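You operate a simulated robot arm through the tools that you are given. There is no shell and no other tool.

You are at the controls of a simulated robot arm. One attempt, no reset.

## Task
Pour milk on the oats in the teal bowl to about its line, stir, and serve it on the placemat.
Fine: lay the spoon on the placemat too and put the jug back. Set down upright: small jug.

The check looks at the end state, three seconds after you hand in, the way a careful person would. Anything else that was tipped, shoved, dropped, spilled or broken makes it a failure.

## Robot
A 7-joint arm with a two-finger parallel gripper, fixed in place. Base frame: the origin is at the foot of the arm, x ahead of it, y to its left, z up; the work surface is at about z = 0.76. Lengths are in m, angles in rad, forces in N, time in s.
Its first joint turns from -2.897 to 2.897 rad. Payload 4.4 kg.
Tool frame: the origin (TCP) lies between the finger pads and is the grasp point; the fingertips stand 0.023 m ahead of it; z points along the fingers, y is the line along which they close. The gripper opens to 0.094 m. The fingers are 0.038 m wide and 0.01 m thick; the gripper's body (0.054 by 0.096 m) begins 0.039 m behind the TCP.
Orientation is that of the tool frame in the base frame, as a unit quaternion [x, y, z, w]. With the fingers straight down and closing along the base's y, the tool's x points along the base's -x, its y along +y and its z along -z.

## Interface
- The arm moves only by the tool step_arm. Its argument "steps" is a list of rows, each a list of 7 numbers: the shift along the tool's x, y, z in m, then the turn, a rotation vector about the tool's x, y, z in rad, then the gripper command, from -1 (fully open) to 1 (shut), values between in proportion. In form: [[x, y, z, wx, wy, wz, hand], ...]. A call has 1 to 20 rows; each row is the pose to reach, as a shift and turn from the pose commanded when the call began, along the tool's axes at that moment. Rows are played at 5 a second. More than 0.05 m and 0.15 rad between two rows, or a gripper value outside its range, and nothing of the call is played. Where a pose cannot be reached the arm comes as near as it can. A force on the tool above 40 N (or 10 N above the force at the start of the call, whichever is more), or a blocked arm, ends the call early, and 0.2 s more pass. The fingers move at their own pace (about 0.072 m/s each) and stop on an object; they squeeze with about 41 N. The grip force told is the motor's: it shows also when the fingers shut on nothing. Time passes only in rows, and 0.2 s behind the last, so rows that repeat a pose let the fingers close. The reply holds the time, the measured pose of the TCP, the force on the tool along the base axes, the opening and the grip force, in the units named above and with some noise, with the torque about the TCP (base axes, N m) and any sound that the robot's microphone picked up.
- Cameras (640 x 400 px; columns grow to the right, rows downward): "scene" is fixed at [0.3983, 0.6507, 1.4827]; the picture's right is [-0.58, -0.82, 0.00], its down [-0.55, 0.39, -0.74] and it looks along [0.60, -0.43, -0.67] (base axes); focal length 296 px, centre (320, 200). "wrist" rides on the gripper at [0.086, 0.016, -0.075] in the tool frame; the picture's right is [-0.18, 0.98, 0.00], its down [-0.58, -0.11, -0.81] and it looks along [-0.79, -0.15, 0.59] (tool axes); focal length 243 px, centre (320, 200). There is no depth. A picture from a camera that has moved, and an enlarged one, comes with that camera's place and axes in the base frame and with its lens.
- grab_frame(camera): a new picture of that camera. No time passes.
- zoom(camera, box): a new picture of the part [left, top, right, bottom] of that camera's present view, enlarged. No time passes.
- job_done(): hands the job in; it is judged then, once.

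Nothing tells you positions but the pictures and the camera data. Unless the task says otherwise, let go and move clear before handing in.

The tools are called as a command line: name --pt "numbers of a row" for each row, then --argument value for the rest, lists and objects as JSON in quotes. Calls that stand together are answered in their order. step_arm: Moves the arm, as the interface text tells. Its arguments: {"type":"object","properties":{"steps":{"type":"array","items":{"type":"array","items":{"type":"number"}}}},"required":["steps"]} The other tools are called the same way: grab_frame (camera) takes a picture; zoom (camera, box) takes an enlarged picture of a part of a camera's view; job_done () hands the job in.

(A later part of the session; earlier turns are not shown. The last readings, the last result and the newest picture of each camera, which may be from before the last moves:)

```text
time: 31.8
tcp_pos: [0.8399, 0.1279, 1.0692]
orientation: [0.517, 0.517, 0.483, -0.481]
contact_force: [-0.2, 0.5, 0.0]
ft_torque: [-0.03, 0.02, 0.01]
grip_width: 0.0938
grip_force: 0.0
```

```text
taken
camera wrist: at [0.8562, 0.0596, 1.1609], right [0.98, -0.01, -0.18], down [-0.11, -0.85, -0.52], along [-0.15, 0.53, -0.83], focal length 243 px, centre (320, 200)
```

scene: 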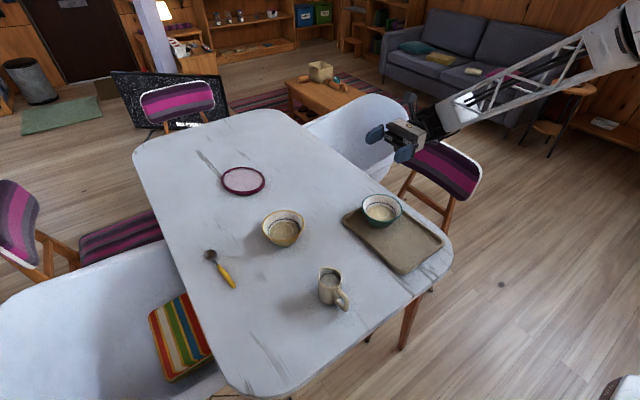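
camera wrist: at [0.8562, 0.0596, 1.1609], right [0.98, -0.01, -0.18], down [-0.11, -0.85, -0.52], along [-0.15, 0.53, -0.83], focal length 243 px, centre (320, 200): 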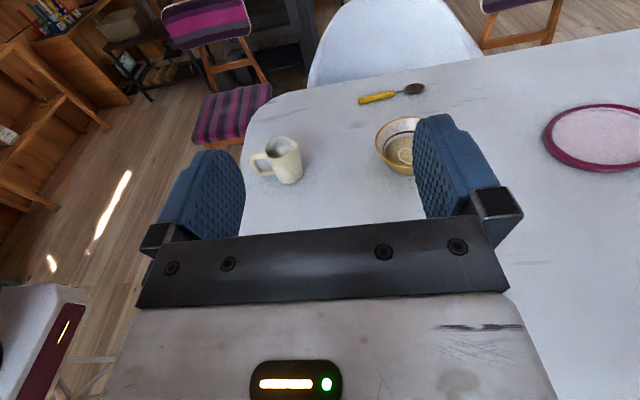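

The wrist can do the full pour (86°). I'll undo the rehearsal and go to the jug.

step_arm --pt "0 0 0 0 -0.14 0 -1" --pt "0 0 0 0 -0.28 0 -1" --pt "0 0 0 0 -0.42 0 -1" --pt "0 0 0 0 -0.56 0 -1" --pt "0 0 0 0 -0.7 0 -1" --pt "0 0 0 0 -0.84 0 -1" --pt "0 0 0 0 -0.98 0 -1" --pt "0 0 0 0 -1.12 0 -1" --pt "0 0 0 0 -1.26 0 -1" --pt "0 0 0 0 -1.4 0 -1" --pt "0 0 0 0 -1.5 0 -1" --pt "0 0 0 0 -1.5 0 -1"

step_arm --pt "0.022 -0.01 0 0 0 -0.14 -1" --pt "0.044 -0.02 0 0 0 -0.28 -1" --pt "0.066 -0.03 0 0 0 -0.42 -1" --pt "0.088 -0.04 0 0 0 -0.56 -1" --pt "0.11 -0.05 0 0 0 -0.7 -1" --pt "0.132 -0.06 0 0 0 -0.84 -1" --pt "0.154 -0.07 0 0 0 -0.98 -1" --pt "0.176 -0.08 0 0 0 -1.12 -1" --pt "0.198 -0.09 0 0 0 -1.26 -1" --pt "0.22 -0.1 0 0 0 -1.4 -1" --pt "0.242 -0.11 0 0 0 -1.5 -1" --pt "0.262 -0.12 0 0 0 -1.571 -1" --pt "0.262 -0.12 0 0 0 -1.571 -1"

grab_frame --camera "wrist"

zoom --camera "scene" --box '[330, 170, 450, 270]'

```text
time: 34.4
tcp_pos: [0.8406, 0.1294, 1.0685]
orientation: [0.708, 0.706, 0.0, 0.002]
contact_force: [1.1, 0.0, 0.3]
ft_torque: [0.01, 0.0, 0.01]
grip_width: 0.0942
grip_force: 0.1
```

```text
time: 37.2
tcp_pos: [0.7193, 0.3919, 1.0697]
orientation: [0.001, 1.0, -0.001, 0.001]
contact_force: [0.3, -0.5, -0.2]
ft_torque: [0.01, 0.02, 0.0]
grip_width: 0.0937
grip_force: 0.1
```

```text
taken
camera wrist: at [0.6335, 0.4071, 1.1442], right [0.18, 0.98, 0.0], down [0.58, -0.11, 0.81], along [0.79, -0.15, -0.59], focal length 243 px, centre (320, 200)
```

wrist: 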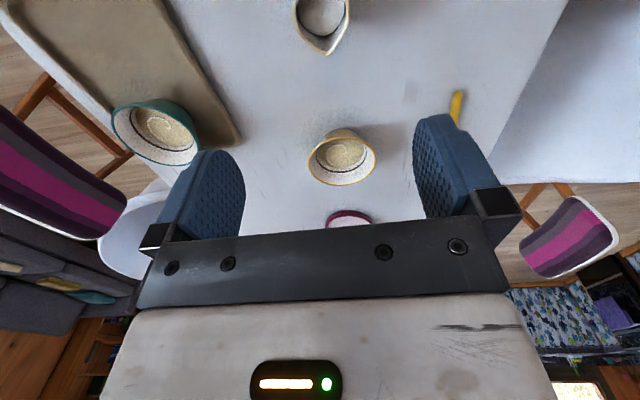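

```text
4.00 times, centred on (390, 220) of scene
camera zoom: at [0.3983, 0.6507, 1.4827], right [-0.58, -0.82, 0.0], down [-0.55, 0.39, -0.74], along [0.6, -0.43, -0.67], focal length 1185 px, centre (40, 120)
```

zoom: 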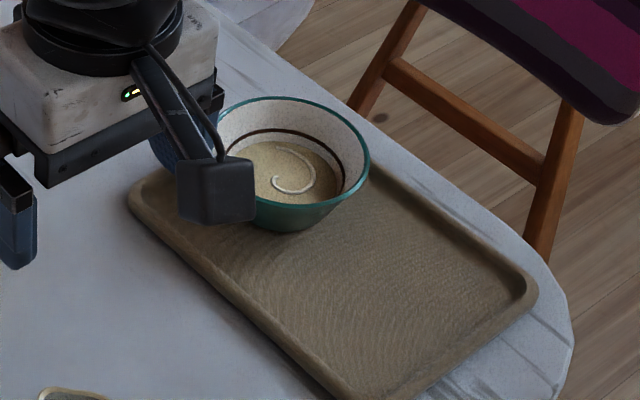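

step_arm --pt "0 0 0.035 0 0 0 -1" --pt "0 0 0.07 0 0 0 -1" --pt "0 0 0.105 0 0 0 -1" --pt "0 0 0.14 0 0 0 -1" --pt "0 0 0.14 0 0 0 -1"

grab_frame --camera "wrist"

zoom --camera "scene" --box '[260, 210, 420, 330]'

```text
time: 38.4
tcp_pos: [0.7201, 0.39, 0.9295]
orientation: [0.0, 1.0, -0.001, 0.002]
contact_force: [-0.3, 0.4, -0.6]
ft_torque: [-0.02, -0.02, 0.01]
grip_width: 0.094
grip_force: 0.0
```

```text
taken
camera wrist: at [0.6333, 0.4054, 1.0029], right [0.19, 0.98, 0.0], down [0.58, -0.11, 0.81], along [0.79, -0.15, -0.59], focal length 243 px, centre (320, 200)
```

wrist: 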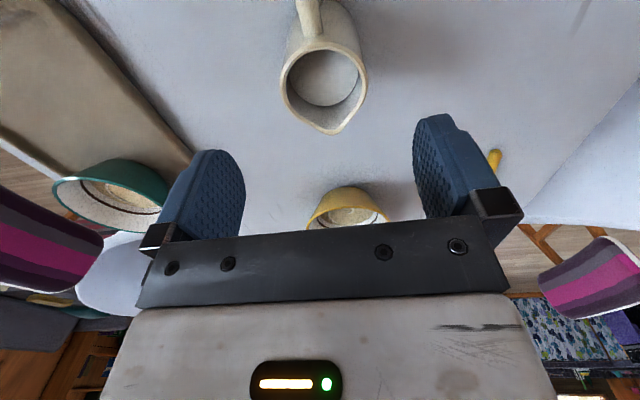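

```text
3.33 times, centred on (340, 270) of scene
camera zoom: at [0.3983, 0.6507, 1.4827], right [-0.58, -0.82, 0.0], down [-0.55, 0.39, -0.74], along [0.6, -0.43, -0.67], focal length 987 px, centre (253, -33)
```

zoom: 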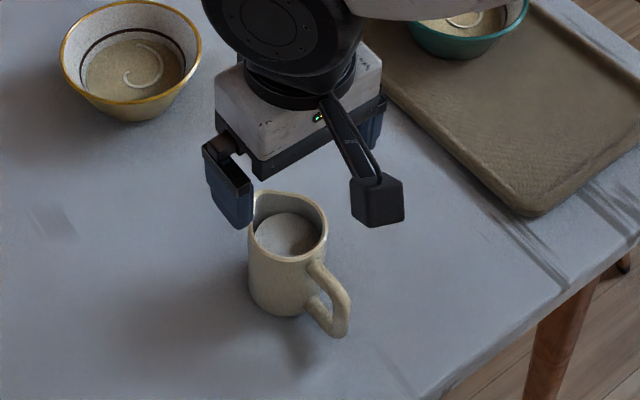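

step_arm --pt "0.001 0.001 0.025 0 0 0 -1" --pt "0.002 0.002 0.05 0 0 0 -1" --pt "0.002 0.002 0.075 0 0 0 -1" --pt "0.002 0.002 0.095 0 0 0 -1" --pt "0.002 0.002 0.107 0 0 0 -1" --pt "0.002 0.002 0.107 0 0 0 -1"

grab_frame --camera "wrist"

zoom --camera "scene" --box '[260, 210, 420, 330]'

```text
time: 39.8
tcp_pos: [0.719, 0.3919, 0.821]
orientation: [0.001, 1.0, -0.001, 0.001]
contact_force: [-0.7, -1.0, 0.0]
ft_torque: [0.02, 0.0, 0.02]
grip_width: 0.094
grip_force: 0.1
```

```text
taken
camera wrist: at [0.6333, 0.4087, 0.8953], right [0.19, 0.98, 0.0], down [0.58, -0.11, 0.81], along [0.79, -0.15, -0.59], focal length 243 px, centre (320, 200)
```

wrist: 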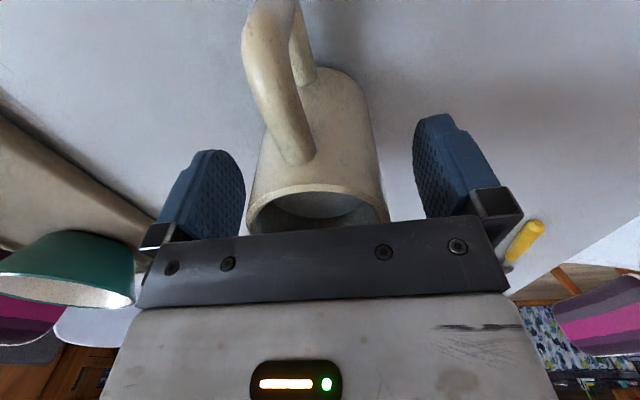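

```text
3.33 times, centred on (340, 270) of scene
camera zoom: at [0.3983, 0.6507, 1.4827], right [-0.58, -0.82, 0.0], down [-0.55, 0.39, -0.74], along [0.6, -0.43, -0.67], focal length 987 px, centre (253, -33)
```

zoom: 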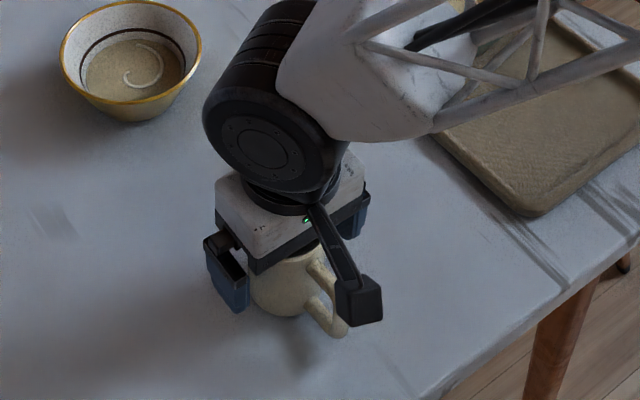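

Jug is centred between the fingers. Closing gently.

step_arm --pt "0 0 0 0 0 0 -0.7" --pt "0 0 0 0 0 0 -0.5" --pt "0 0 0 0 0 0 -0.35" --pt "0 0 0 0 0 0 -0.2" --pt "0 0 0 0 0 0 0" --pt "0 0 0 0 0 0 1" --pt "0 0 0 0 0 0 1" --pt "0 0 0 0 0 0 1"

grab_frame --camera "wrist"

```text
time: 41.6
tcp_pos: [0.7193, 0.3932, 0.8221]
orientation: [0.001, 1.0, -0.001, 0.001]
contact_force: [0.4, 0.2, 1.1]
ft_torque: [0.12, 0.03, -0.04]
grip_width: 0.0583
grip_force: 41.2
```

```text
taken
camera wrist: at [0.6333, 0.4087, 0.8954], right [0.19, 0.98, 0.0], down [0.58, -0.11, 0.81], along [0.79, -0.15, -0.59], focal length 243 px, centre (320, 200)
```

wrist: 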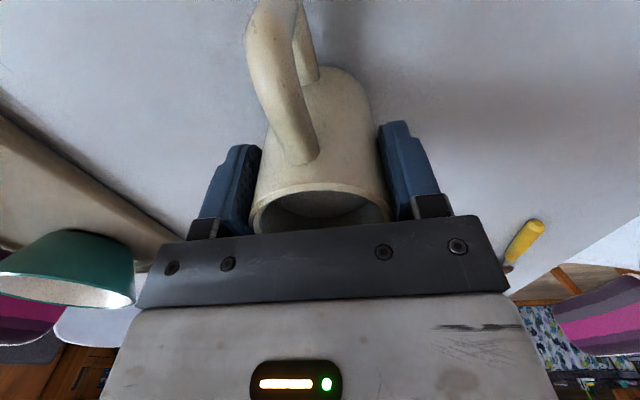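

step_arm --pt "0 0 -0.005 0 0 0 1" --pt "0 0 -0.015 0 0 0 1" --pt "0 0 -0.03 0 0 0 1" --pt "0 0 -0.045 0 0 0 1" --pt "0 0 -0.06 0 0 0 1" --pt "0 0 -0.075 0 0 0 1" --pt "0 0 -0.09 0 0 0 1" --pt "0 0 -0.105 0 0 0 1" --pt "0 0 -0.12 0 0 0 1" --pt "0 0 -0.135 0 0 0 1" --pt "0 0 -0.145 0 0 0 1" --pt "0 0 -0.15 0 0 0 1" --pt "0 0 -0.15 0 0 0 1"

grab_frame --camera "scene"

grab_frame --camera "wrist"

```text
time: 44.4
tcp_pos: [0.7192, 0.3938, 0.9725]
orientation: [0.0, 1.0, -0.001, 0.002]
contact_force: [-0.7, 0.0, -2.0]
ft_torque: [0.0, 0.01, 0.0]
grip_width: 0.0585
grip_force: 41.5
```

```text
taken
```

scene: 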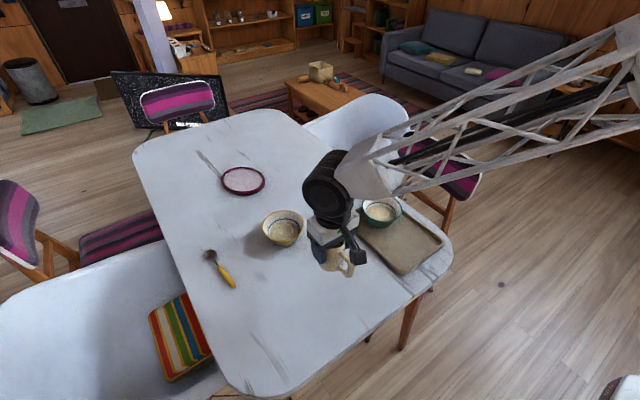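

```text
taken
camera wrist: at [0.6326, 0.4087, 1.0462], right [0.19, 0.98, 0.0], down [0.58, -0.11, 0.81], along [0.79, -0.15, -0.59], focal length 243 px, centre (320, 200)
```

wrist: 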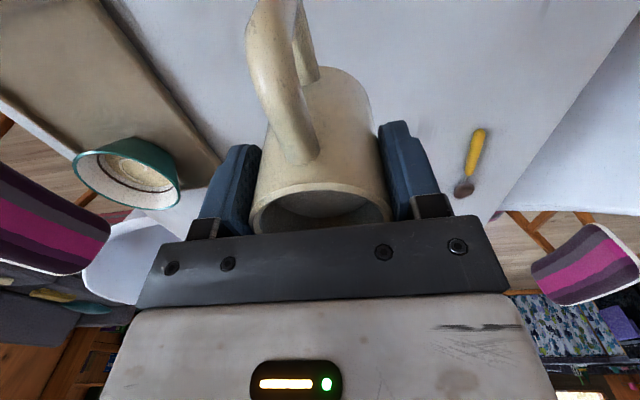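

Jug is held, upright. I refine the bowl's position from both cameras before the pour.

zoom --camera "wrist" --box '[60, 120, 200, 220]'

zoom --camera "scene" --box '[340, 180, 440, 250]'

```text
4.00 times, centred on (130, 170) of wrist
camera zoom: at [0.6326, 0.4087, 1.0462], right [0.19, 0.98, 0.0], down [0.58, -0.11, 0.81], along [0.79, -0.15, -0.59], focal length 970 px, centre (1080, 320)
```

zoom: 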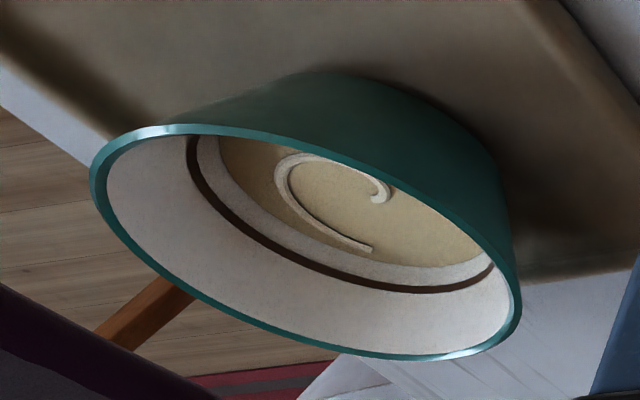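

```text
5.71 times, centred on (390, 215) of scene
camera zoom: at [0.3983, 0.6507, 1.4827], right [-0.58, -0.82, 0.0], down [-0.55, 0.39, -0.74], along [0.6, -0.43, -0.67], focal length 1693 px, centre (-80, 114)
```

zoom: 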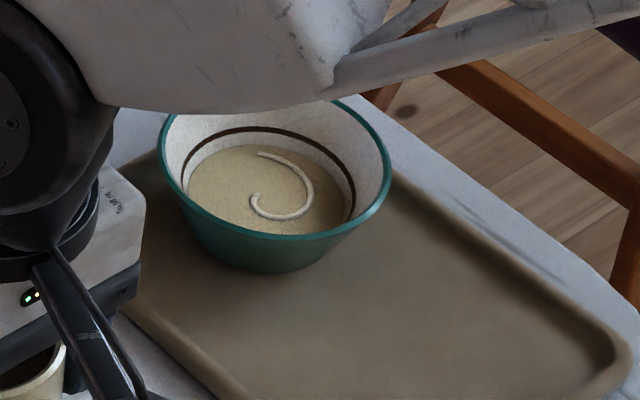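

The bowl's centre is about (0.841, 0.089). I carry the jug upright to just behind it (+y side) while yawing −90° so the spout faces −y, over the bowl.

step_arm --pt "-0.004 -0.007 0 0 0 0.05 1" --pt "-0.011 -0.022 0 0 0 0.14 1" --pt "-0.019 -0.037 -0.001 0 0 0.23 1" --pt "-0.027 -0.052 -0.002 0 0 0.33 1" --pt "-0.035 -0.067 -0.003 0 0 0.43 1" --pt "-0.043 -0.082 -0.004 0 0 0.53 1" --pt "-0.051 -0.097 -0.005 0 0 0.63 1" --pt "-0.059 -0.112 -0.006 0 0 0.73 1" --pt "-0.067 -0.127 -0.007 0 0 0.83 1" --pt "-0.075 -0.142 -0.008 0 0 0.93 1" --pt "-0.083 -0.157 -0.009 0 0 1.03 1" --pt "-0.091 -0.172 -0.01 0 0 1.13 1" --pt "-0.098 -0.187 -0.01 0 0 1.23 1" --pt "-0.105 -0.201 -0.01 0 0 1.33 1" --pt "-0.112 -0.214 -0.01 0 0 1.42 1" --pt "-0.117 -0.224 -0.01 0 0 1.49 1" --pt "-0.12 -0.23 -0.01 0 0 1.54 1" --pt "-0.122 -0.234 -0.01 0 0 1.571 1" --pt "-0.122 -0.234 -0.01 0 0 1.571 1" --pt "-0.122 -0.234 -0.01 0 0 1.571 1"

grab_frame --camera "scene"

grab_frame --camera "wrist"

```text
time: 48.6
tcp_pos: [0.8404, 0.1598, 0.9828]
orientation: [0.708, 0.706, 0.0, 0.002]
contact_force: [0.5, 0.9, -2.8]
ft_torque: [-0.02, 0.01, 0.0]
grip_width: 0.0585
grip_force: 41.3
```

```text
taken
```

scene: 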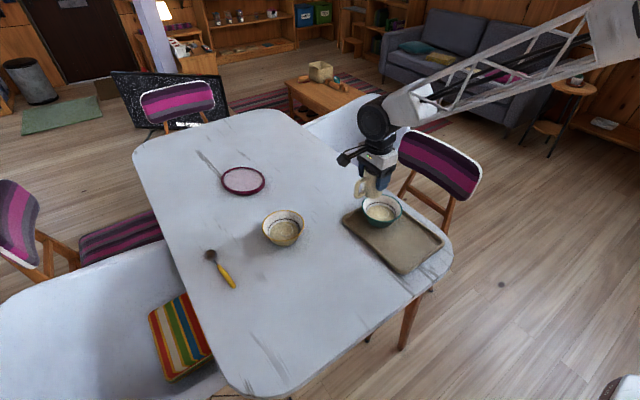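

```text
taken
camera wrist: at [0.8573, 0.2448, 1.056], right [0.98, -0.19, 0.0], down [-0.11, -0.58, 0.81], along [-0.15, -0.79, -0.59], focal length 243 px, centre (320, 200)
```

wrist: 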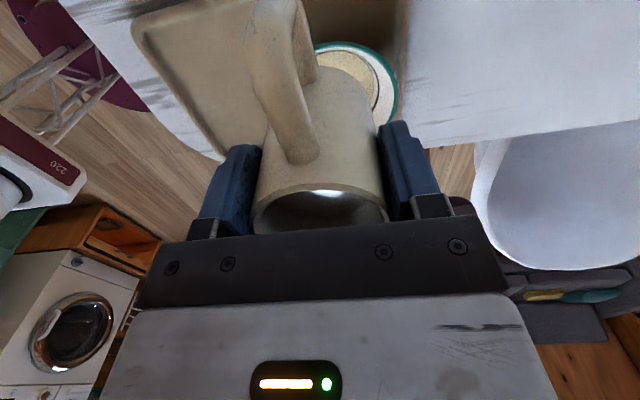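

Now begin the tilt: first to about 26°, below the expected pour angle, while lowering.

step_arm --pt "-0.002 0 0.007 0 0.04 0 1" --pt "-0.004 0 0.015 0 0.09 0 1" --pt "-0.006 0 0.023 0 0.14 0 1" --pt "-0.008 0 0.031 0 0.19 0 1" --pt "-0.01 0 0.039 0 0.24 0 1" --pt "-0.012 0 0.047 0 0.29 0 1" --pt "-0.013 0 0.055 0 0.34 0 1" --pt "-0.015 0 0.062 0 0.39 0 1" --pt "-0.016 0 0.0675 0 0.44 0 1" --pt "-0.016 0 0.0675 0 0.45 0 1" --pt "-0.016 0 0.0675 0 0.45 0 1"

zoom --camera "scene" --box '[320, 120, 450, 260]'

grab_frame --camera "wrist"

```text
time: 51.0
tcp_pos: [0.8415, 0.1419, 0.9136]
orientation: [0.69, 0.689, 0.158, -0.156]
contact_force: [-0.1, 0.3, -1.7]
ft_torque: [-0.07, 0.01, 0.01]
grip_width: 0.0583
grip_force: 41.1
```

```text
2.86 times, centred on (385, 190) of scene
camera zoom: at [0.3983, 0.6507, 1.4827], right [-0.58, -0.82, 0.0], down [-0.55, 0.39, -0.74], along [0.6, -0.43, -0.67], focal length 846 px, centre (134, 229)
```

zoom: 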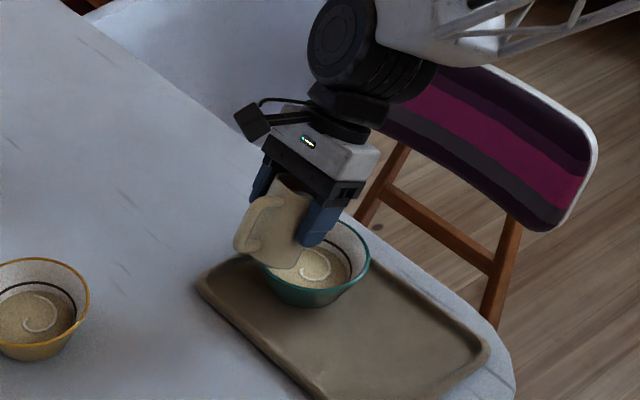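

```text
taken
camera wrist: at [0.8576, 0.1871, 1.0188], right [0.98, -0.17, -0.08], down [-0.11, -0.87, 0.47], along [-0.15, -0.46, -0.88], focal length 243 px, centre (320, 200)
```

wrist: 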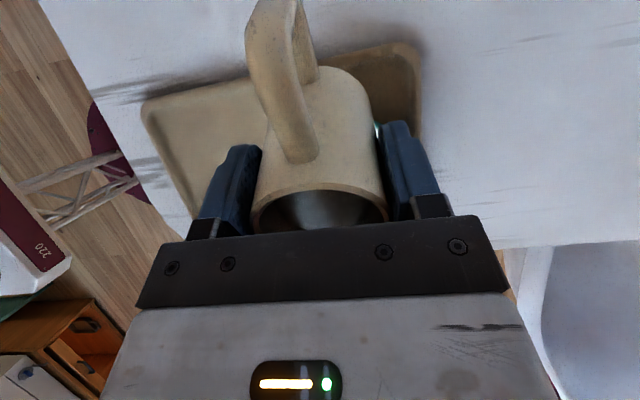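

Now slowly to about 37° and watch for the first milk.

step_arm --pt "-0.001 0 0.002 0 0.04 0 1" --pt "-0.002 0 0.004 0 0.08 0 1" --pt "-0.003 0 0.006 0 0.12 0 1" --pt "-0.004 0 0.008 0 0.16 0 1" --pt "-0.0044 0 0.009 0 0.2 0 1" --pt "-0.0044 0 0.009 0 0.2 0 1" --pt "-0.0044 0 0.009 0 0.2 0 1"

zoom --camera "scene" --box '[340, 150, 430, 240]'

grab_frame --camera "wrist"

```text
time: 52.6
tcp_pos: [0.8406, 0.1418, 0.9047]
orientation: [0.67, 0.67, 0.226, -0.225]
contact_force: [0.9, -0.3, -1.3]
ft_torque: [-0.08, 0.0, 0.0]
grip_width: 0.0587
grip_force: 41.0
```

```text
4.44 times, centred on (385, 195) of scene
camera zoom: at [0.3983, 0.6507, 1.4827], right [-0.58, -0.82, 0.0], down [-0.55, 0.39, -0.74], along [0.6, -0.43, -0.67], focal length 1316 px, centre (31, 222)
```

zoom: 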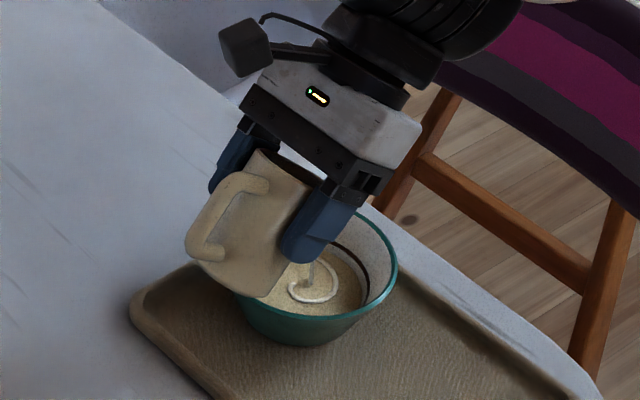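

```text
taken
camera wrist: at [0.8565, 0.1656, 1.0157], right [0.98, -0.15, -0.11], down [-0.11, -0.95, 0.29], along [-0.15, -0.27, -0.95], focal length 243 px, centre (320, 200)
```

wrist: 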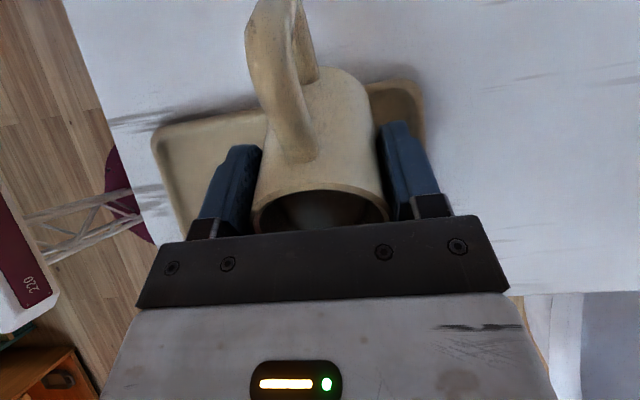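

zoom --camera "scene" --box '[365, 180, 415, 220]'

step_arm --pt "0 0 0 0 0 0 1" --pt "0 0 0 0 0 0 1" --pt "0 0 0 0 0 0 1"

zoom --camera "scene" --box '[365, 180, 415, 220]'

```text
10.00 times, centred on (390, 200) of scene
camera zoom: at [0.3983, 0.6507, 1.4827], right [-0.58, -0.82, 0.0], down [-0.55, 0.39, -0.74], along [0.6, -0.43, -0.67], focal length 2962 px, centre (-380, 200)
```

zoom: 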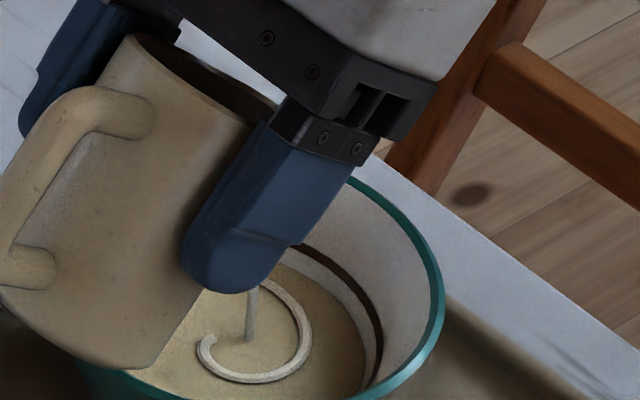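

```text
time: 53.4
tcp_pos: [0.8411, 0.1422, 0.905]
orientation: [0.671, 0.67, 0.226, -0.225]
contact_force: [-0.2, -1.1, -2.8]
ft_torque: [-0.06, 0.01, 0.0]
grip_width: 0.0585
grip_force: 41.4
```

```text
10.00 times, centred on (390, 200) of scene
camera zoom: at [0.3983, 0.6507, 1.4827], right [-0.58, -0.82, 0.0], down [-0.55, 0.39, -0.74], along [0.6, -0.43, -0.67], focal length 2962 px, centre (-380, 200)
```

zoom: 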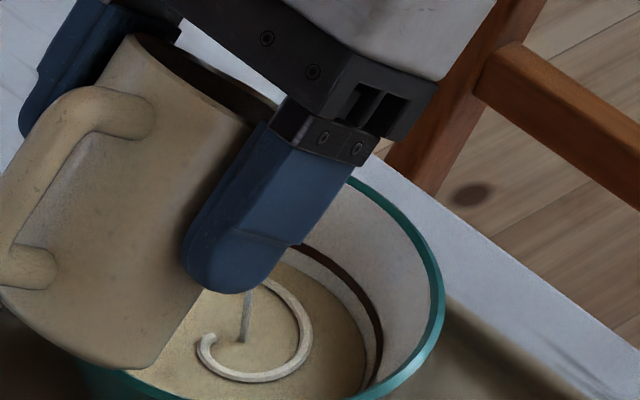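

Milk is flowing in a thin stream into the middle of the oats. I hold here and watch the level.

step_arm --pt "0 0 0 0 0 0 1" --pt "0 0 0 0 0 0 1" --pt "0 0 0 0 0 0 1" --pt "0 0 0 0 0 0 1" --pt "0 0 0 0 0 0 1"

zoom --camera "scene" --box '[365, 180, 415, 220]'

```text
time: 54.6
tcp_pos: [0.84, 0.1416, 0.9044]
orientation: [0.671, 0.67, 0.227, -0.225]
contact_force: [0.0, 0.2, -2.6]
ft_torque: [-0.07, -0.01, 0.0]
grip_width: 0.0587
grip_force: 40.6
```

```text
10.00 times, centred on (390, 200) of scene
camera zoom: at [0.3983, 0.6507, 1.4827], right [-0.58, -0.82, 0.0], down [-0.55, 0.39, -0.74], along [0.6, -0.43, -0.67], focal length 2962 px, centre (-380, 200)
```

zoom: 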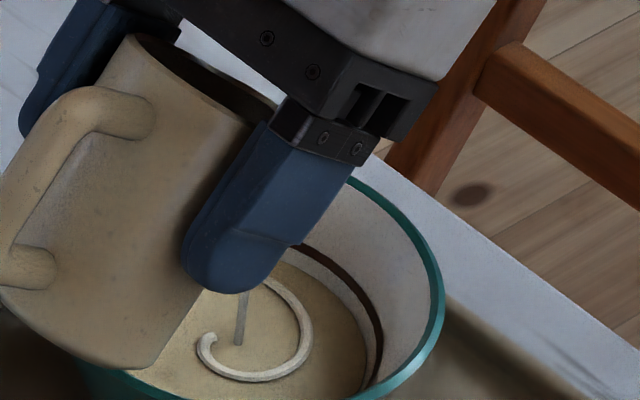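

step_arm --pt "0.001 0 -0.001 0 0.03 0 1" --pt "0.002 0 -0.002 0 0.06 0 1" --pt "0.0039 0 -0.0027 0 0.1 0 1" --pt "0.0039 0 -0.0027 0 0.1 0 1" --pt "0.0039 0 -0.0027 0 0.1 0 1" --pt "0.0039 0 -0.0027 0 0.1 0 1"

zoom --camera "scene" --box '[365, 180, 415, 220]'

```text
time: 56.0
tcp_pos: [0.8388, 0.1423, 0.9092]
orientation: [0.658, 0.658, 0.259, -0.258]
contact_force: [-0.4, 0.2, -3.1]
ft_torque: [-0.03, 0.05, 0.01]
grip_width: 0.0584
grip_force: 40.5
```

```text
10.00 times, centred on (390, 200) of scene
camera zoom: at [0.3983, 0.6507, 1.4827], right [-0.58, -0.82, 0.0], down [-0.55, 0.39, -0.74], along [0.6, -0.43, -0.67], focal length 2962 px, centre (-380, 200)
```

zoom: 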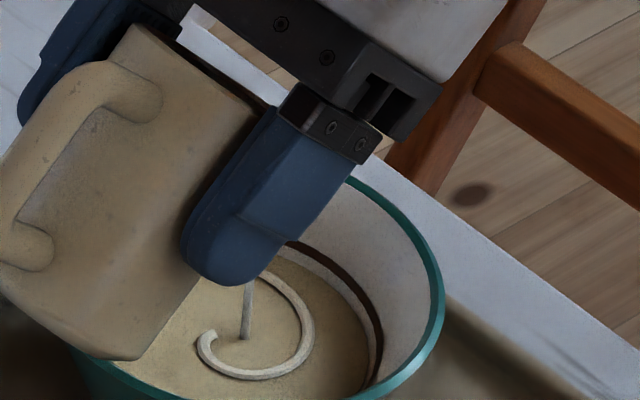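

step_arm --pt "0.001 0 -0.001 0 0.03 0 1" --pt "0.002 0 -0.002 0 0.06 0 1" --pt "0.0027 0 -0.0029 0 0.1 0 1" --pt "0.0027 0 -0.0029 0 0.1 0 1" --pt "0.0027 0 -0.0029 0 0.1 0 1" --pt "0.0027 0 -0.0029 0 0.1 0 1" --pt "0.0027 0 -0.0029 0 0.1 0 1" --pt "0.0027 0 -0.0029 0 0.1 0 1"

zoom --camera "scene" --box '[365, 180, 415, 220]'

grab_frame --camera "wrist"

```text
time: 57.8
tcp_pos: [0.8406, 0.1445, 0.9127]
orientation: [0.645, 0.644, 0.292, -0.291]
contact_force: [0.7, -0.9, -2.1]
ft_torque: [-0.05, 0.01, 0.0]
grip_width: 0.0585
grip_force: 40.6
```

```text
10.00 times, centred on (390, 200) of scene
camera zoom: at [0.3983, 0.6507, 1.4827], right [-0.58, -0.82, 0.0], down [-0.55, 0.39, -0.74], along [0.6, -0.43, -0.67], focal length 2962 px, centre (-380, 200)
```

zoom: 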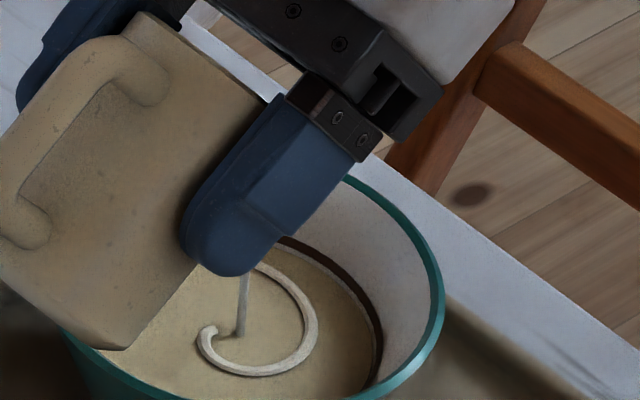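

```text
taken
camera wrist: at [0.8565, 0.1448, 1.0267], right [0.98, -0.12, -0.14], down [-0.11, -0.99, 0.1], along [-0.15, -0.08, -0.99], focal length 243 px, centre (320, 200)
```

wrist: 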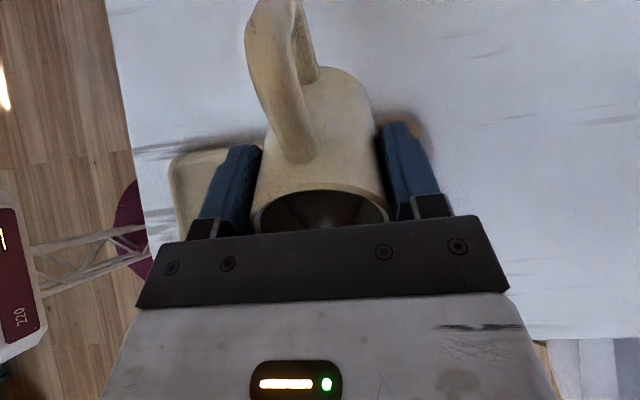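

The surface has risen close to the dark line. I take a tight look to judge it.

zoom --camera "scene" --box '[378, 196, 410, 222]'

zoom --camera "scene" --box '[350, 150, 430, 240]'

```text
15.38 times, centred on (394, 209) of scene
camera zoom: at [0.3983, 0.6507, 1.4827], right [-0.58, -0.82, 0.0], down [-0.55, 0.39, -0.74], along [0.6, -0.43, -0.67], focal length 4557 px, centre (-818, 62)
```

zoom: 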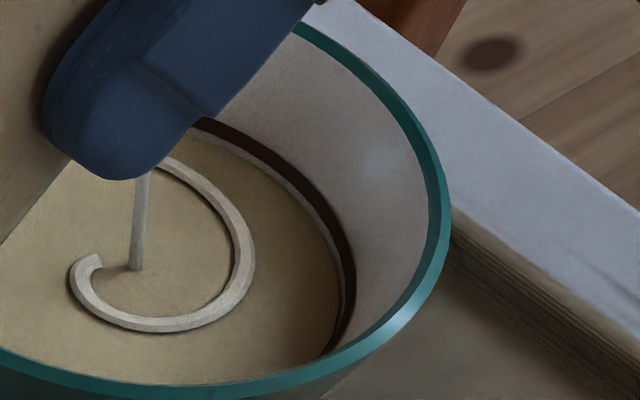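

```text
4.44 times, centred on (390, 195) of scene
camera zoom: at [0.3983, 0.6507, 1.4827], right [-0.58, -0.82, 0.0], down [-0.55, 0.39, -0.74], along [0.6, -0.43, -0.67], focal length 1316 px, centre (9, 222)
```

zoom: 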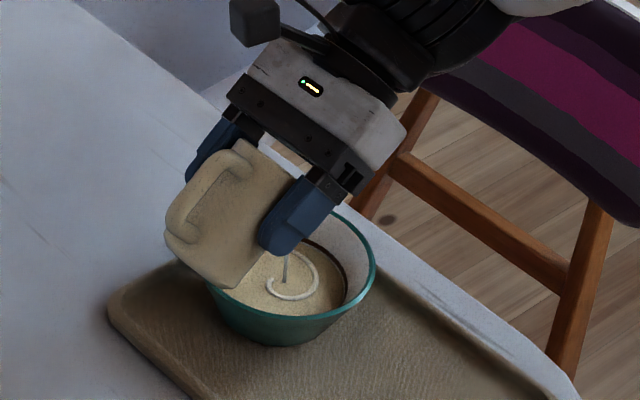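

step_arm --pt "0 0 0 0 0 0 1" --pt "0 0 0 0 0 0 1"

zoom --camera "scene" --box '[378, 196, 410, 222]'

```text
time: 58.4
tcp_pos: [0.8402, 0.1433, 0.9131]
orientation: [0.645, 0.644, 0.292, -0.291]
contact_force: [-0.2, 0.8, -1.8]
ft_torque: [-0.04, -0.01, -0.02]
grip_width: 0.0587
grip_force: 40.6
```

```text
15.38 times, centred on (394, 209) of scene
camera zoom: at [0.3983, 0.6507, 1.4827], right [-0.58, -0.82, 0.0], down [-0.55, 0.39, -0.74], along [0.6, -0.43, -0.67], focal length 4557 px, centre (-818, 62)
```

zoom: 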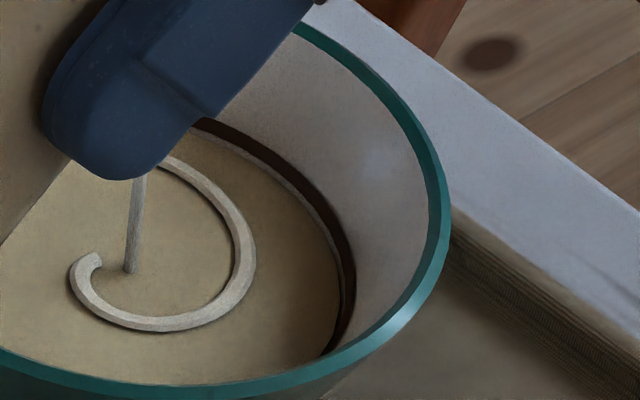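

step_arm --pt "0 0 0 0 0 0 1" --pt "0 0 0 0 0 0 1" --pt "0 0 0 0 0 0 1"

zoom --camera "scene" --box '[378, 196, 410, 222]'

```text
time: 59.2
tcp_pos: [0.8413, 0.1438, 0.9123]
orientation: [0.645, 0.644, 0.292, -0.29]
contact_force: [0.4, 0.5, -1.8]
ft_torque: [-0.05, 0.0, 0.0]
grip_width: 0.0586
grip_force: 41.2
```

```text
15.38 times, centred on (394, 209) of scene
camera zoom: at [0.3983, 0.6507, 1.4827], right [-0.58, -0.82, 0.0], down [-0.55, 0.39, -0.74], along [0.6, -0.43, -0.67], focal length 4557 px, centre (-818, 62)
```

zoom: 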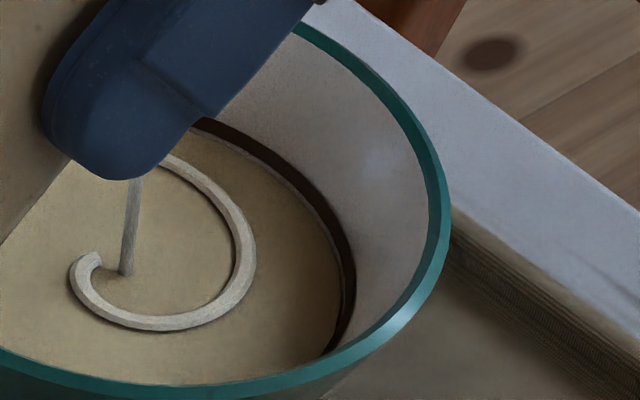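

The stream is thinning and the surface is just below the line, so I add a little more tilt.

step_arm --pt "0.0007 0 -0.0007 0 0.025 0 1" --pt "0.0014 0 -0.0015 0 0.05 0 1" --pt "0.0014 0 -0.0015 0 0.05 0 1" --pt "0.0014 0 -0.0015 0 0.05 0 1" --pt "0.0014 0 -0.0015 0 0.05 0 1"

zoom --camera "scene" --box '[378, 196, 410, 222]'

```text
time: 60.4
tcp_pos: [0.8405, 0.1435, 0.9155]
orientation: [0.637, 0.636, 0.309, -0.307]
contact_force: [0.6, -0.3, -1.7]
ft_torque: [-0.04, 0.02, 0.0]
grip_width: 0.0587
grip_force: 41.3
```

```text
15.38 times, centred on (394, 209) of scene
camera zoom: at [0.3983, 0.6507, 1.4827], right [-0.58, -0.82, 0.0], down [-0.55, 0.39, -0.74], along [0.6, -0.43, -0.67], focal length 4557 px, centre (-818, 62)
```

zoom: 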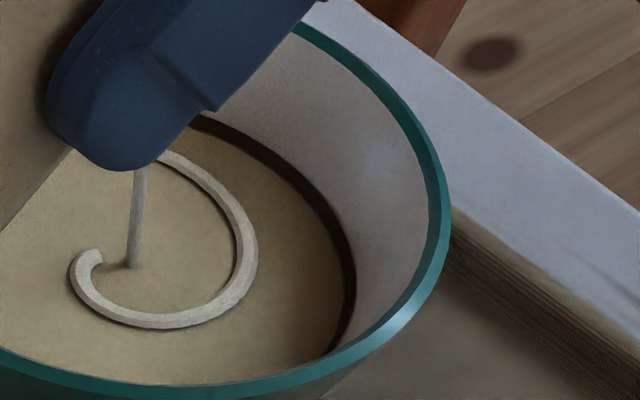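

step_arm --pt "0 0 0 0 0 0 1" --pt "0 0 0 0 0 0 1"

zoom --camera "scene" --box '[378, 196, 410, 222]'

```text
time: 61.0
tcp_pos: [0.84, 0.1443, 0.9159]
orientation: [0.637, 0.637, 0.308, -0.307]
contact_force: [0.2, -0.2, -2.0]
ft_torque: [-0.09, 0.0, -0.02]
grip_width: 0.0583
grip_force: 41.4
```

```text
15.38 times, centred on (394, 209) of scene
camera zoom: at [0.3983, 0.6507, 1.4827], right [-0.58, -0.82, 0.0], down [-0.55, 0.39, -0.74], along [0.6, -0.43, -0.67], focal length 4557 px, centre (-818, 62)
```

zoom: 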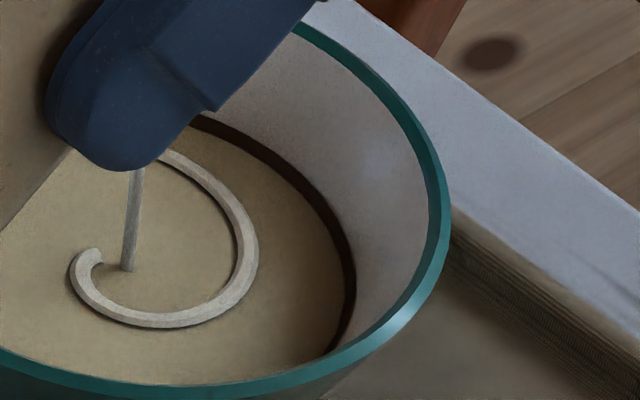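

The level now sits in the line. Tilting back promptly to stop the stream, then raising the jug upright.

step_arm --pt "0 0 0 0 -0.13 0 1" --pt "0 0 0 0 -0.26 0 1" --pt "0 0 0 0 -0.38 0 1" --pt "0.008 0 -0.004 0 -0.48 0 1" --pt "0.02 0 -0.01 0 -0.57 0 1" --pt "0.032 0 -0.015 0 -0.66 0 1" --pt "0.044 0 -0.021 0 -0.75 0 1" --pt "0.056 0 -0.027 0 -0.83 0 1" --pt "0.065 0 -0.031 0 -0.9 0 1" --pt "0.065 0 -0.031 0 -0.9 0 1"

grab_frame --camera "scene"

zoom --camera "scene" --box '[350, 170, 430, 240]'

```text
time: 63.2
tcp_pos: [0.8403, 0.1602, 0.9855]
orientation: [0.708, 0.706, 0.0, 0.0]
contact_force: [0.6, 0.5, -1.7]
ft_torque: [0.01, 0.0, 0.0]
grip_width: 0.0585
grip_force: 40.6
```

```text
taken
```

scene: 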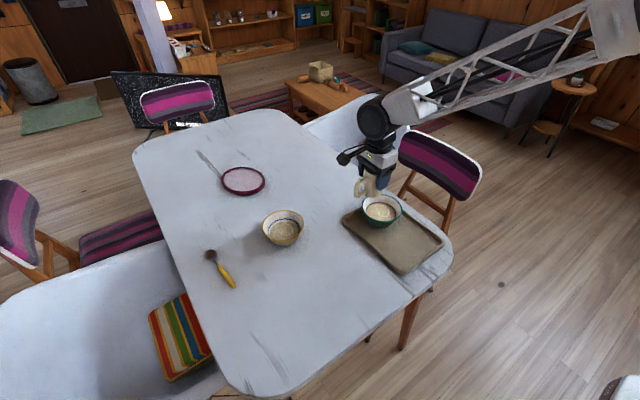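

```text
5.71 times, centred on (390, 205) of scene
camera zoom: at [0.3983, 0.6507, 1.4827], right [-0.58, -0.82, 0.0], down [-0.55, 0.39, -0.74], along [0.6, -0.43, -0.67], focal length 1693 px, centre (-80, 171)
```

zoom: 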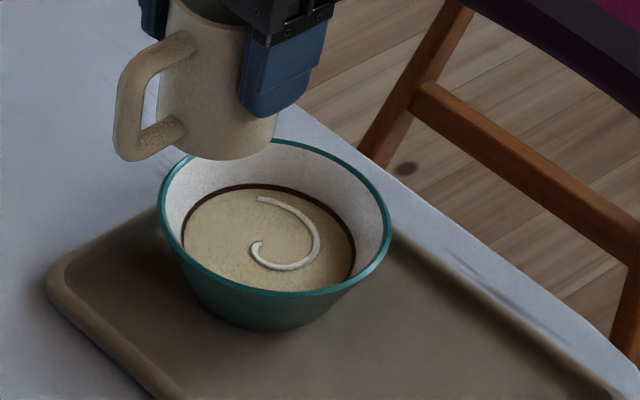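

zoom --camera "scene" --box '[366, 192, 402, 222]'

```text
13.33 times, centred on (384, 207) of scene
camera zoom: at [0.3983, 0.6507, 1.4827], right [-0.58, -0.82, 0.0], down [-0.55, 0.39, -0.74], along [0.6, -0.43, -0.67], focal length 3950 px, centre (-533, 107)
```

zoom: 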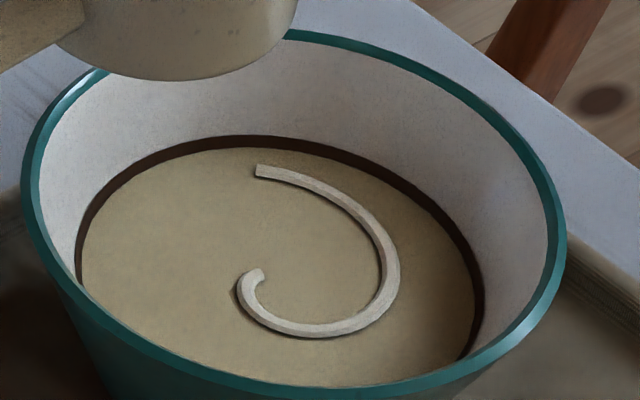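

The milk sits right in the line. Now the jug goes back to where it stood.

step_arm --pt "0.007 -0.004 0 0 0 -0.05 1" --pt "0.022 -0.011 0 0 0 -0.14 1" --pt "0.037 -0.019 0 0 0 -0.23 1" --pt "0.052 -0.027 0 0 0 -0.33 1" --pt "0.067 -0.035 0 0 0 -0.43 1" --pt "0.082 -0.043 0 0 0 -0.53 1" --pt "0.097 -0.051 0 0 0 -0.63 1" --pt "0.112 -0.059 0 0 0 -0.73 1" --pt "0.127 -0.067 0 0 0 -0.83 1" --pt "0.142 -0.075 0 0 0 -0.93 1" --pt "0.157 -0.083 0 0 0 -1.03 1" --pt "0.172 -0.091 0 0 0 -1.13 1" --pt "0.187 -0.098 0 0 0 -1.23 1" --pt "0.201 -0.105 0 0 0 -1.33 1" --pt "0.214 -0.112 0 0 0 -1.42 1" --pt "0.224 -0.117 0 0 0 -1.49 1" --pt "0.23 -0.12 0 0 0 -1.54 1" --pt "0.233 -0.1215 0 0 0 -1.571 1" --pt "0.233 -0.1215 0 0 0 -1.571 1"

grab_frame --camera "scene"

grab_frame --camera "wrist"

```text
time: 67.2
tcp_pos: [0.7189, 0.3919, 0.9859]
orientation: [0.0, 1.0, 0.0, 0.0]
contact_force: [0.9, -0.1, -2.6]
ft_torque: [-0.01, 0.0, 0.0]
grip_width: 0.0584
grip_force: 41.4
```

```text
taken
```

scene: 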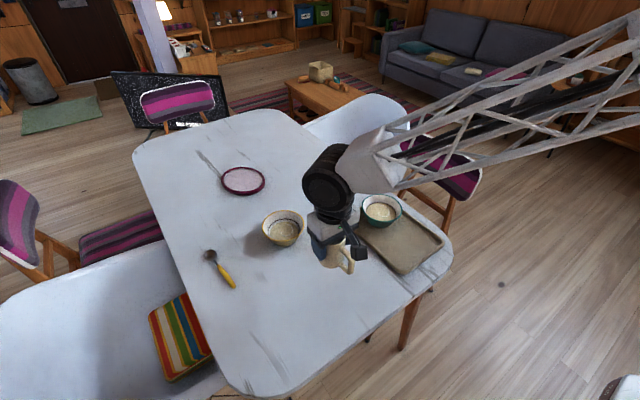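

```text
taken
camera wrist: at [0.6322, 0.4084, 1.0593], right [0.18, 0.98, 0.0], down [0.58, -0.11, 0.81], along [0.79, -0.15, -0.59], focal length 243 px, centre (320, 200)
```

wrist: 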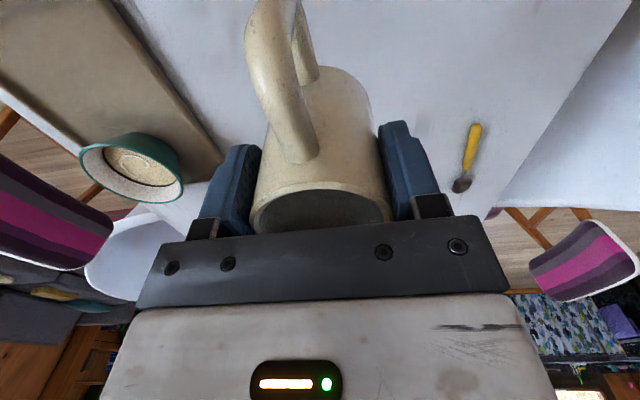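

step_arm --pt "0 0 0.01 0 0 0 1" --pt "0 0 0.025 0 0 0 1" --pt "0 0 0.045 0 0 0 1" --pt "0 0 0.065 0 0 0 1" --pt "0 0 0.085 0 0 0 1" --pt "0 0 0.105 0 0 0 1" --pt "0 0 0.125 0 0 0 1" --pt "0 0 0.14 0 0 0 1" --pt "0 0 0.15 0 0 0 1" --pt "0 0 0.157 0 0 0 1" --pt "0 0 0.161 0 0 0 1" --pt "0 0 0.161 0 0 0 1"

zoom --camera "scene" --box '[260, 210, 420, 330]'

```text
time: 69.8
tcp_pos: [0.7209, 0.392, 0.8252]
orientation: [0.0, 1.0, -0.001, 0.0]
contact_force: [0.4, 0.0, -2.9]
ft_torque: [-0.02, -0.01, -0.01]
grip_width: 0.0587
grip_force: 41.2
```

```text
3.33 times, centred on (340, 270) of scene
camera zoom: at [0.3983, 0.6507, 1.4827], right [-0.58, -0.82, 0.0], down [-0.55, 0.39, -0.74], along [0.6, -0.43, -0.67], focal length 987 px, centre (253, -33)
```

zoom: 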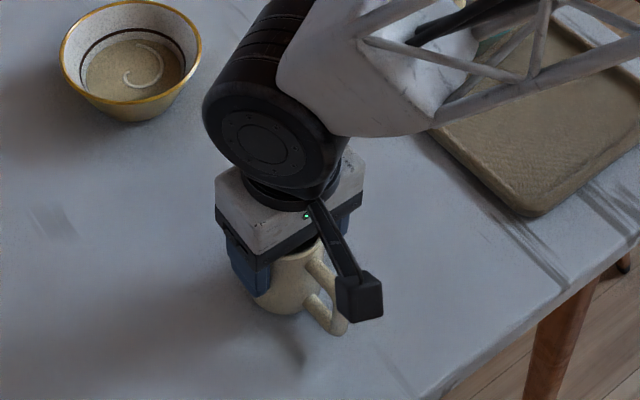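

step_arm --pt "0 0 0.001 0 0 0 1" --pt "0 0 0.002 0 0 0 1" --pt "0 0 0.002 0 0 0 1"

```text
time: 70.6
tcp_pos: [0.7199, 0.3923, 0.8222]
orientation: [0.001, 1.0, -0.001, 0.001]
contact_force: [0.6, -0.1, -1.8]
ft_torque: [0.0, -0.01, -0.01]
grip_width: 0.0586
grip_force: 41.4
```

step_arm --pt "0 0 0.0007 0 0 0 1" --pt "0 0 0.0013 0 0 0 1" --pt "0 0 0.0013 0 0 0 1"

```text
time: 71.4
tcp_pos: [0.7203, 0.3919, 0.822]
orientation: [0.001, 1.0, 0.0, 0.002]
contact_force: [-2.2, -1.1, 18.8]
ft_torque: [0.05, 0.41, 0.02]
grip_width: 0.0585
grip_force: 41.1
```

Contact with the table; I relieve the pressure slightly and then release slowly.

step_arm --pt "0 0 -0.0008 0 0 0 1" --pt "0 0 -0.0008 0 0 0 1"

step_arm --pt "0 0 0 0 0 0 -0.3" --pt "0 0 0 0 0 0 -0.45" --pt "0 0 0 0 0 0 -0.6" --pt "0 0 0 0 0 0 -0.8" --pt "0 0 0 0 0 0 -1" --pt "0 0 0 0 0 0 -1"

grab_frame --camera "wrist"

```text
time: 72.0
tcp_pos: [0.7198, 0.3918, 0.8224]
orientation: [0.001, 1.0, 0.0, 0.001]
contact_force: [5.5, -0.1, 10.4]
ft_torque: [0.15, -0.21, -0.05]
grip_width: 0.0585
grip_force: 41.4
```

```text
time: 73.4
tcp_pos: [0.7197, 0.3925, 0.8214]
orientation: [0.001, 1.0, -0.001, 0.0]
contact_force: [0.6, 0.0, -0.3]
ft_torque: [0.02, 0.03, -0.05]
grip_width: 0.094
grip_force: 0.1
```

```text
taken
camera wrist: at [0.6334, 0.4084, 0.8954], right [0.19, 0.98, 0.0], down [0.58, -0.11, 0.81], along [0.79, -0.15, -0.59], focal length 243 px, centre (320, 200)
```

wrist: 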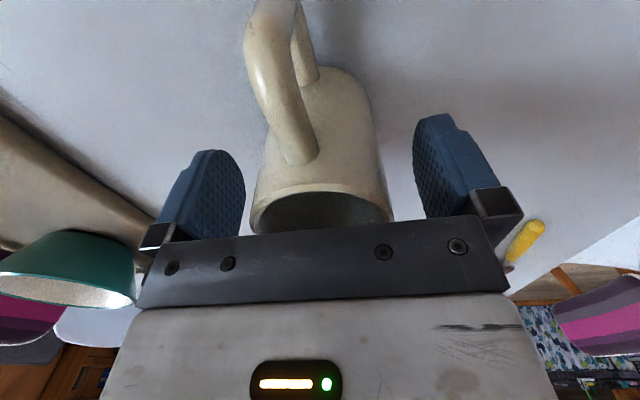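

Jug is standing free. Lifting straight up and moving toward the spoon for a closer look.

step_arm --pt "0 0 -0.015 0 0 0 -1" --pt "0 0 -0.04 0 0 0 -1" --pt "0 0 -0.08 0 0 0 -1" --pt "0 0 -0.12 0 0 0 -1" --pt "0 0 -0.16 0 0 0 -1" --pt "0 0 -0.2 0 0 0 -1" --pt "0 0.04 -0.21 0 0 0 -1" --pt "0 0.08 -0.21 0 0 0 -1" --pt "0 0.12 -0.21 0 0 0 -1" --pt "0 0.16 -0.21 0 0 0 -1" --pt "0 0.17 -0.21 0 0 0 -1"

grab_frame --camera "scene"

grab_frame --camera "wrist"

```text
time: 75.8
tcp_pos: [0.7204, 0.5623, 1.0321]
orientation: [0.001, 1.0, 0.0, 0.001]
contact_force: [1.0, 0.2, 0.1]
ft_torque: [-0.02, 0.01, 0.04]
grip_width: 0.0942
grip_force: 0.0
```

```text
taken
```

scene: 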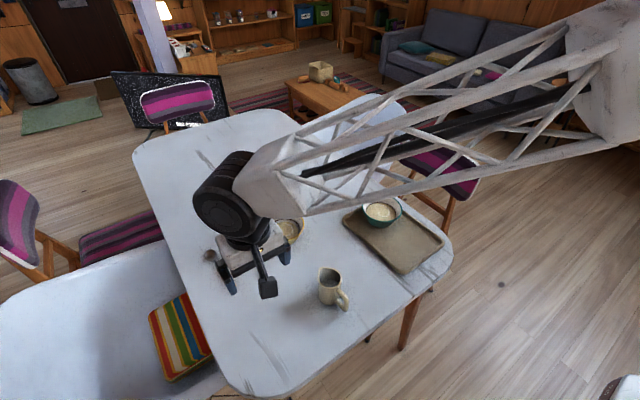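

```text
taken
camera wrist: at [0.634, 0.5787, 1.1062], right [0.18, 0.98, 0.0], down [0.58, -0.11, 0.81], along [0.79, -0.15, -0.59], focal length 243 px, centre (320, 200)
```

wrist: 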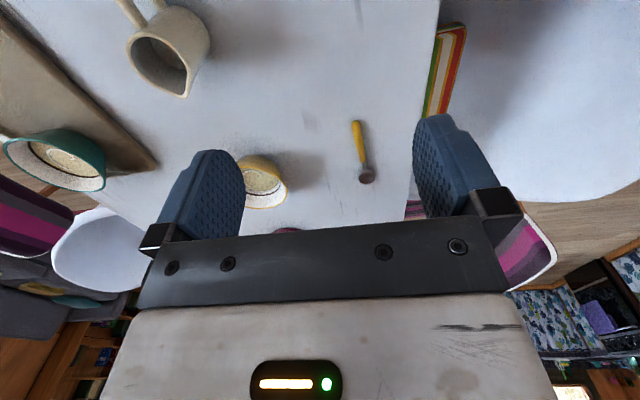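

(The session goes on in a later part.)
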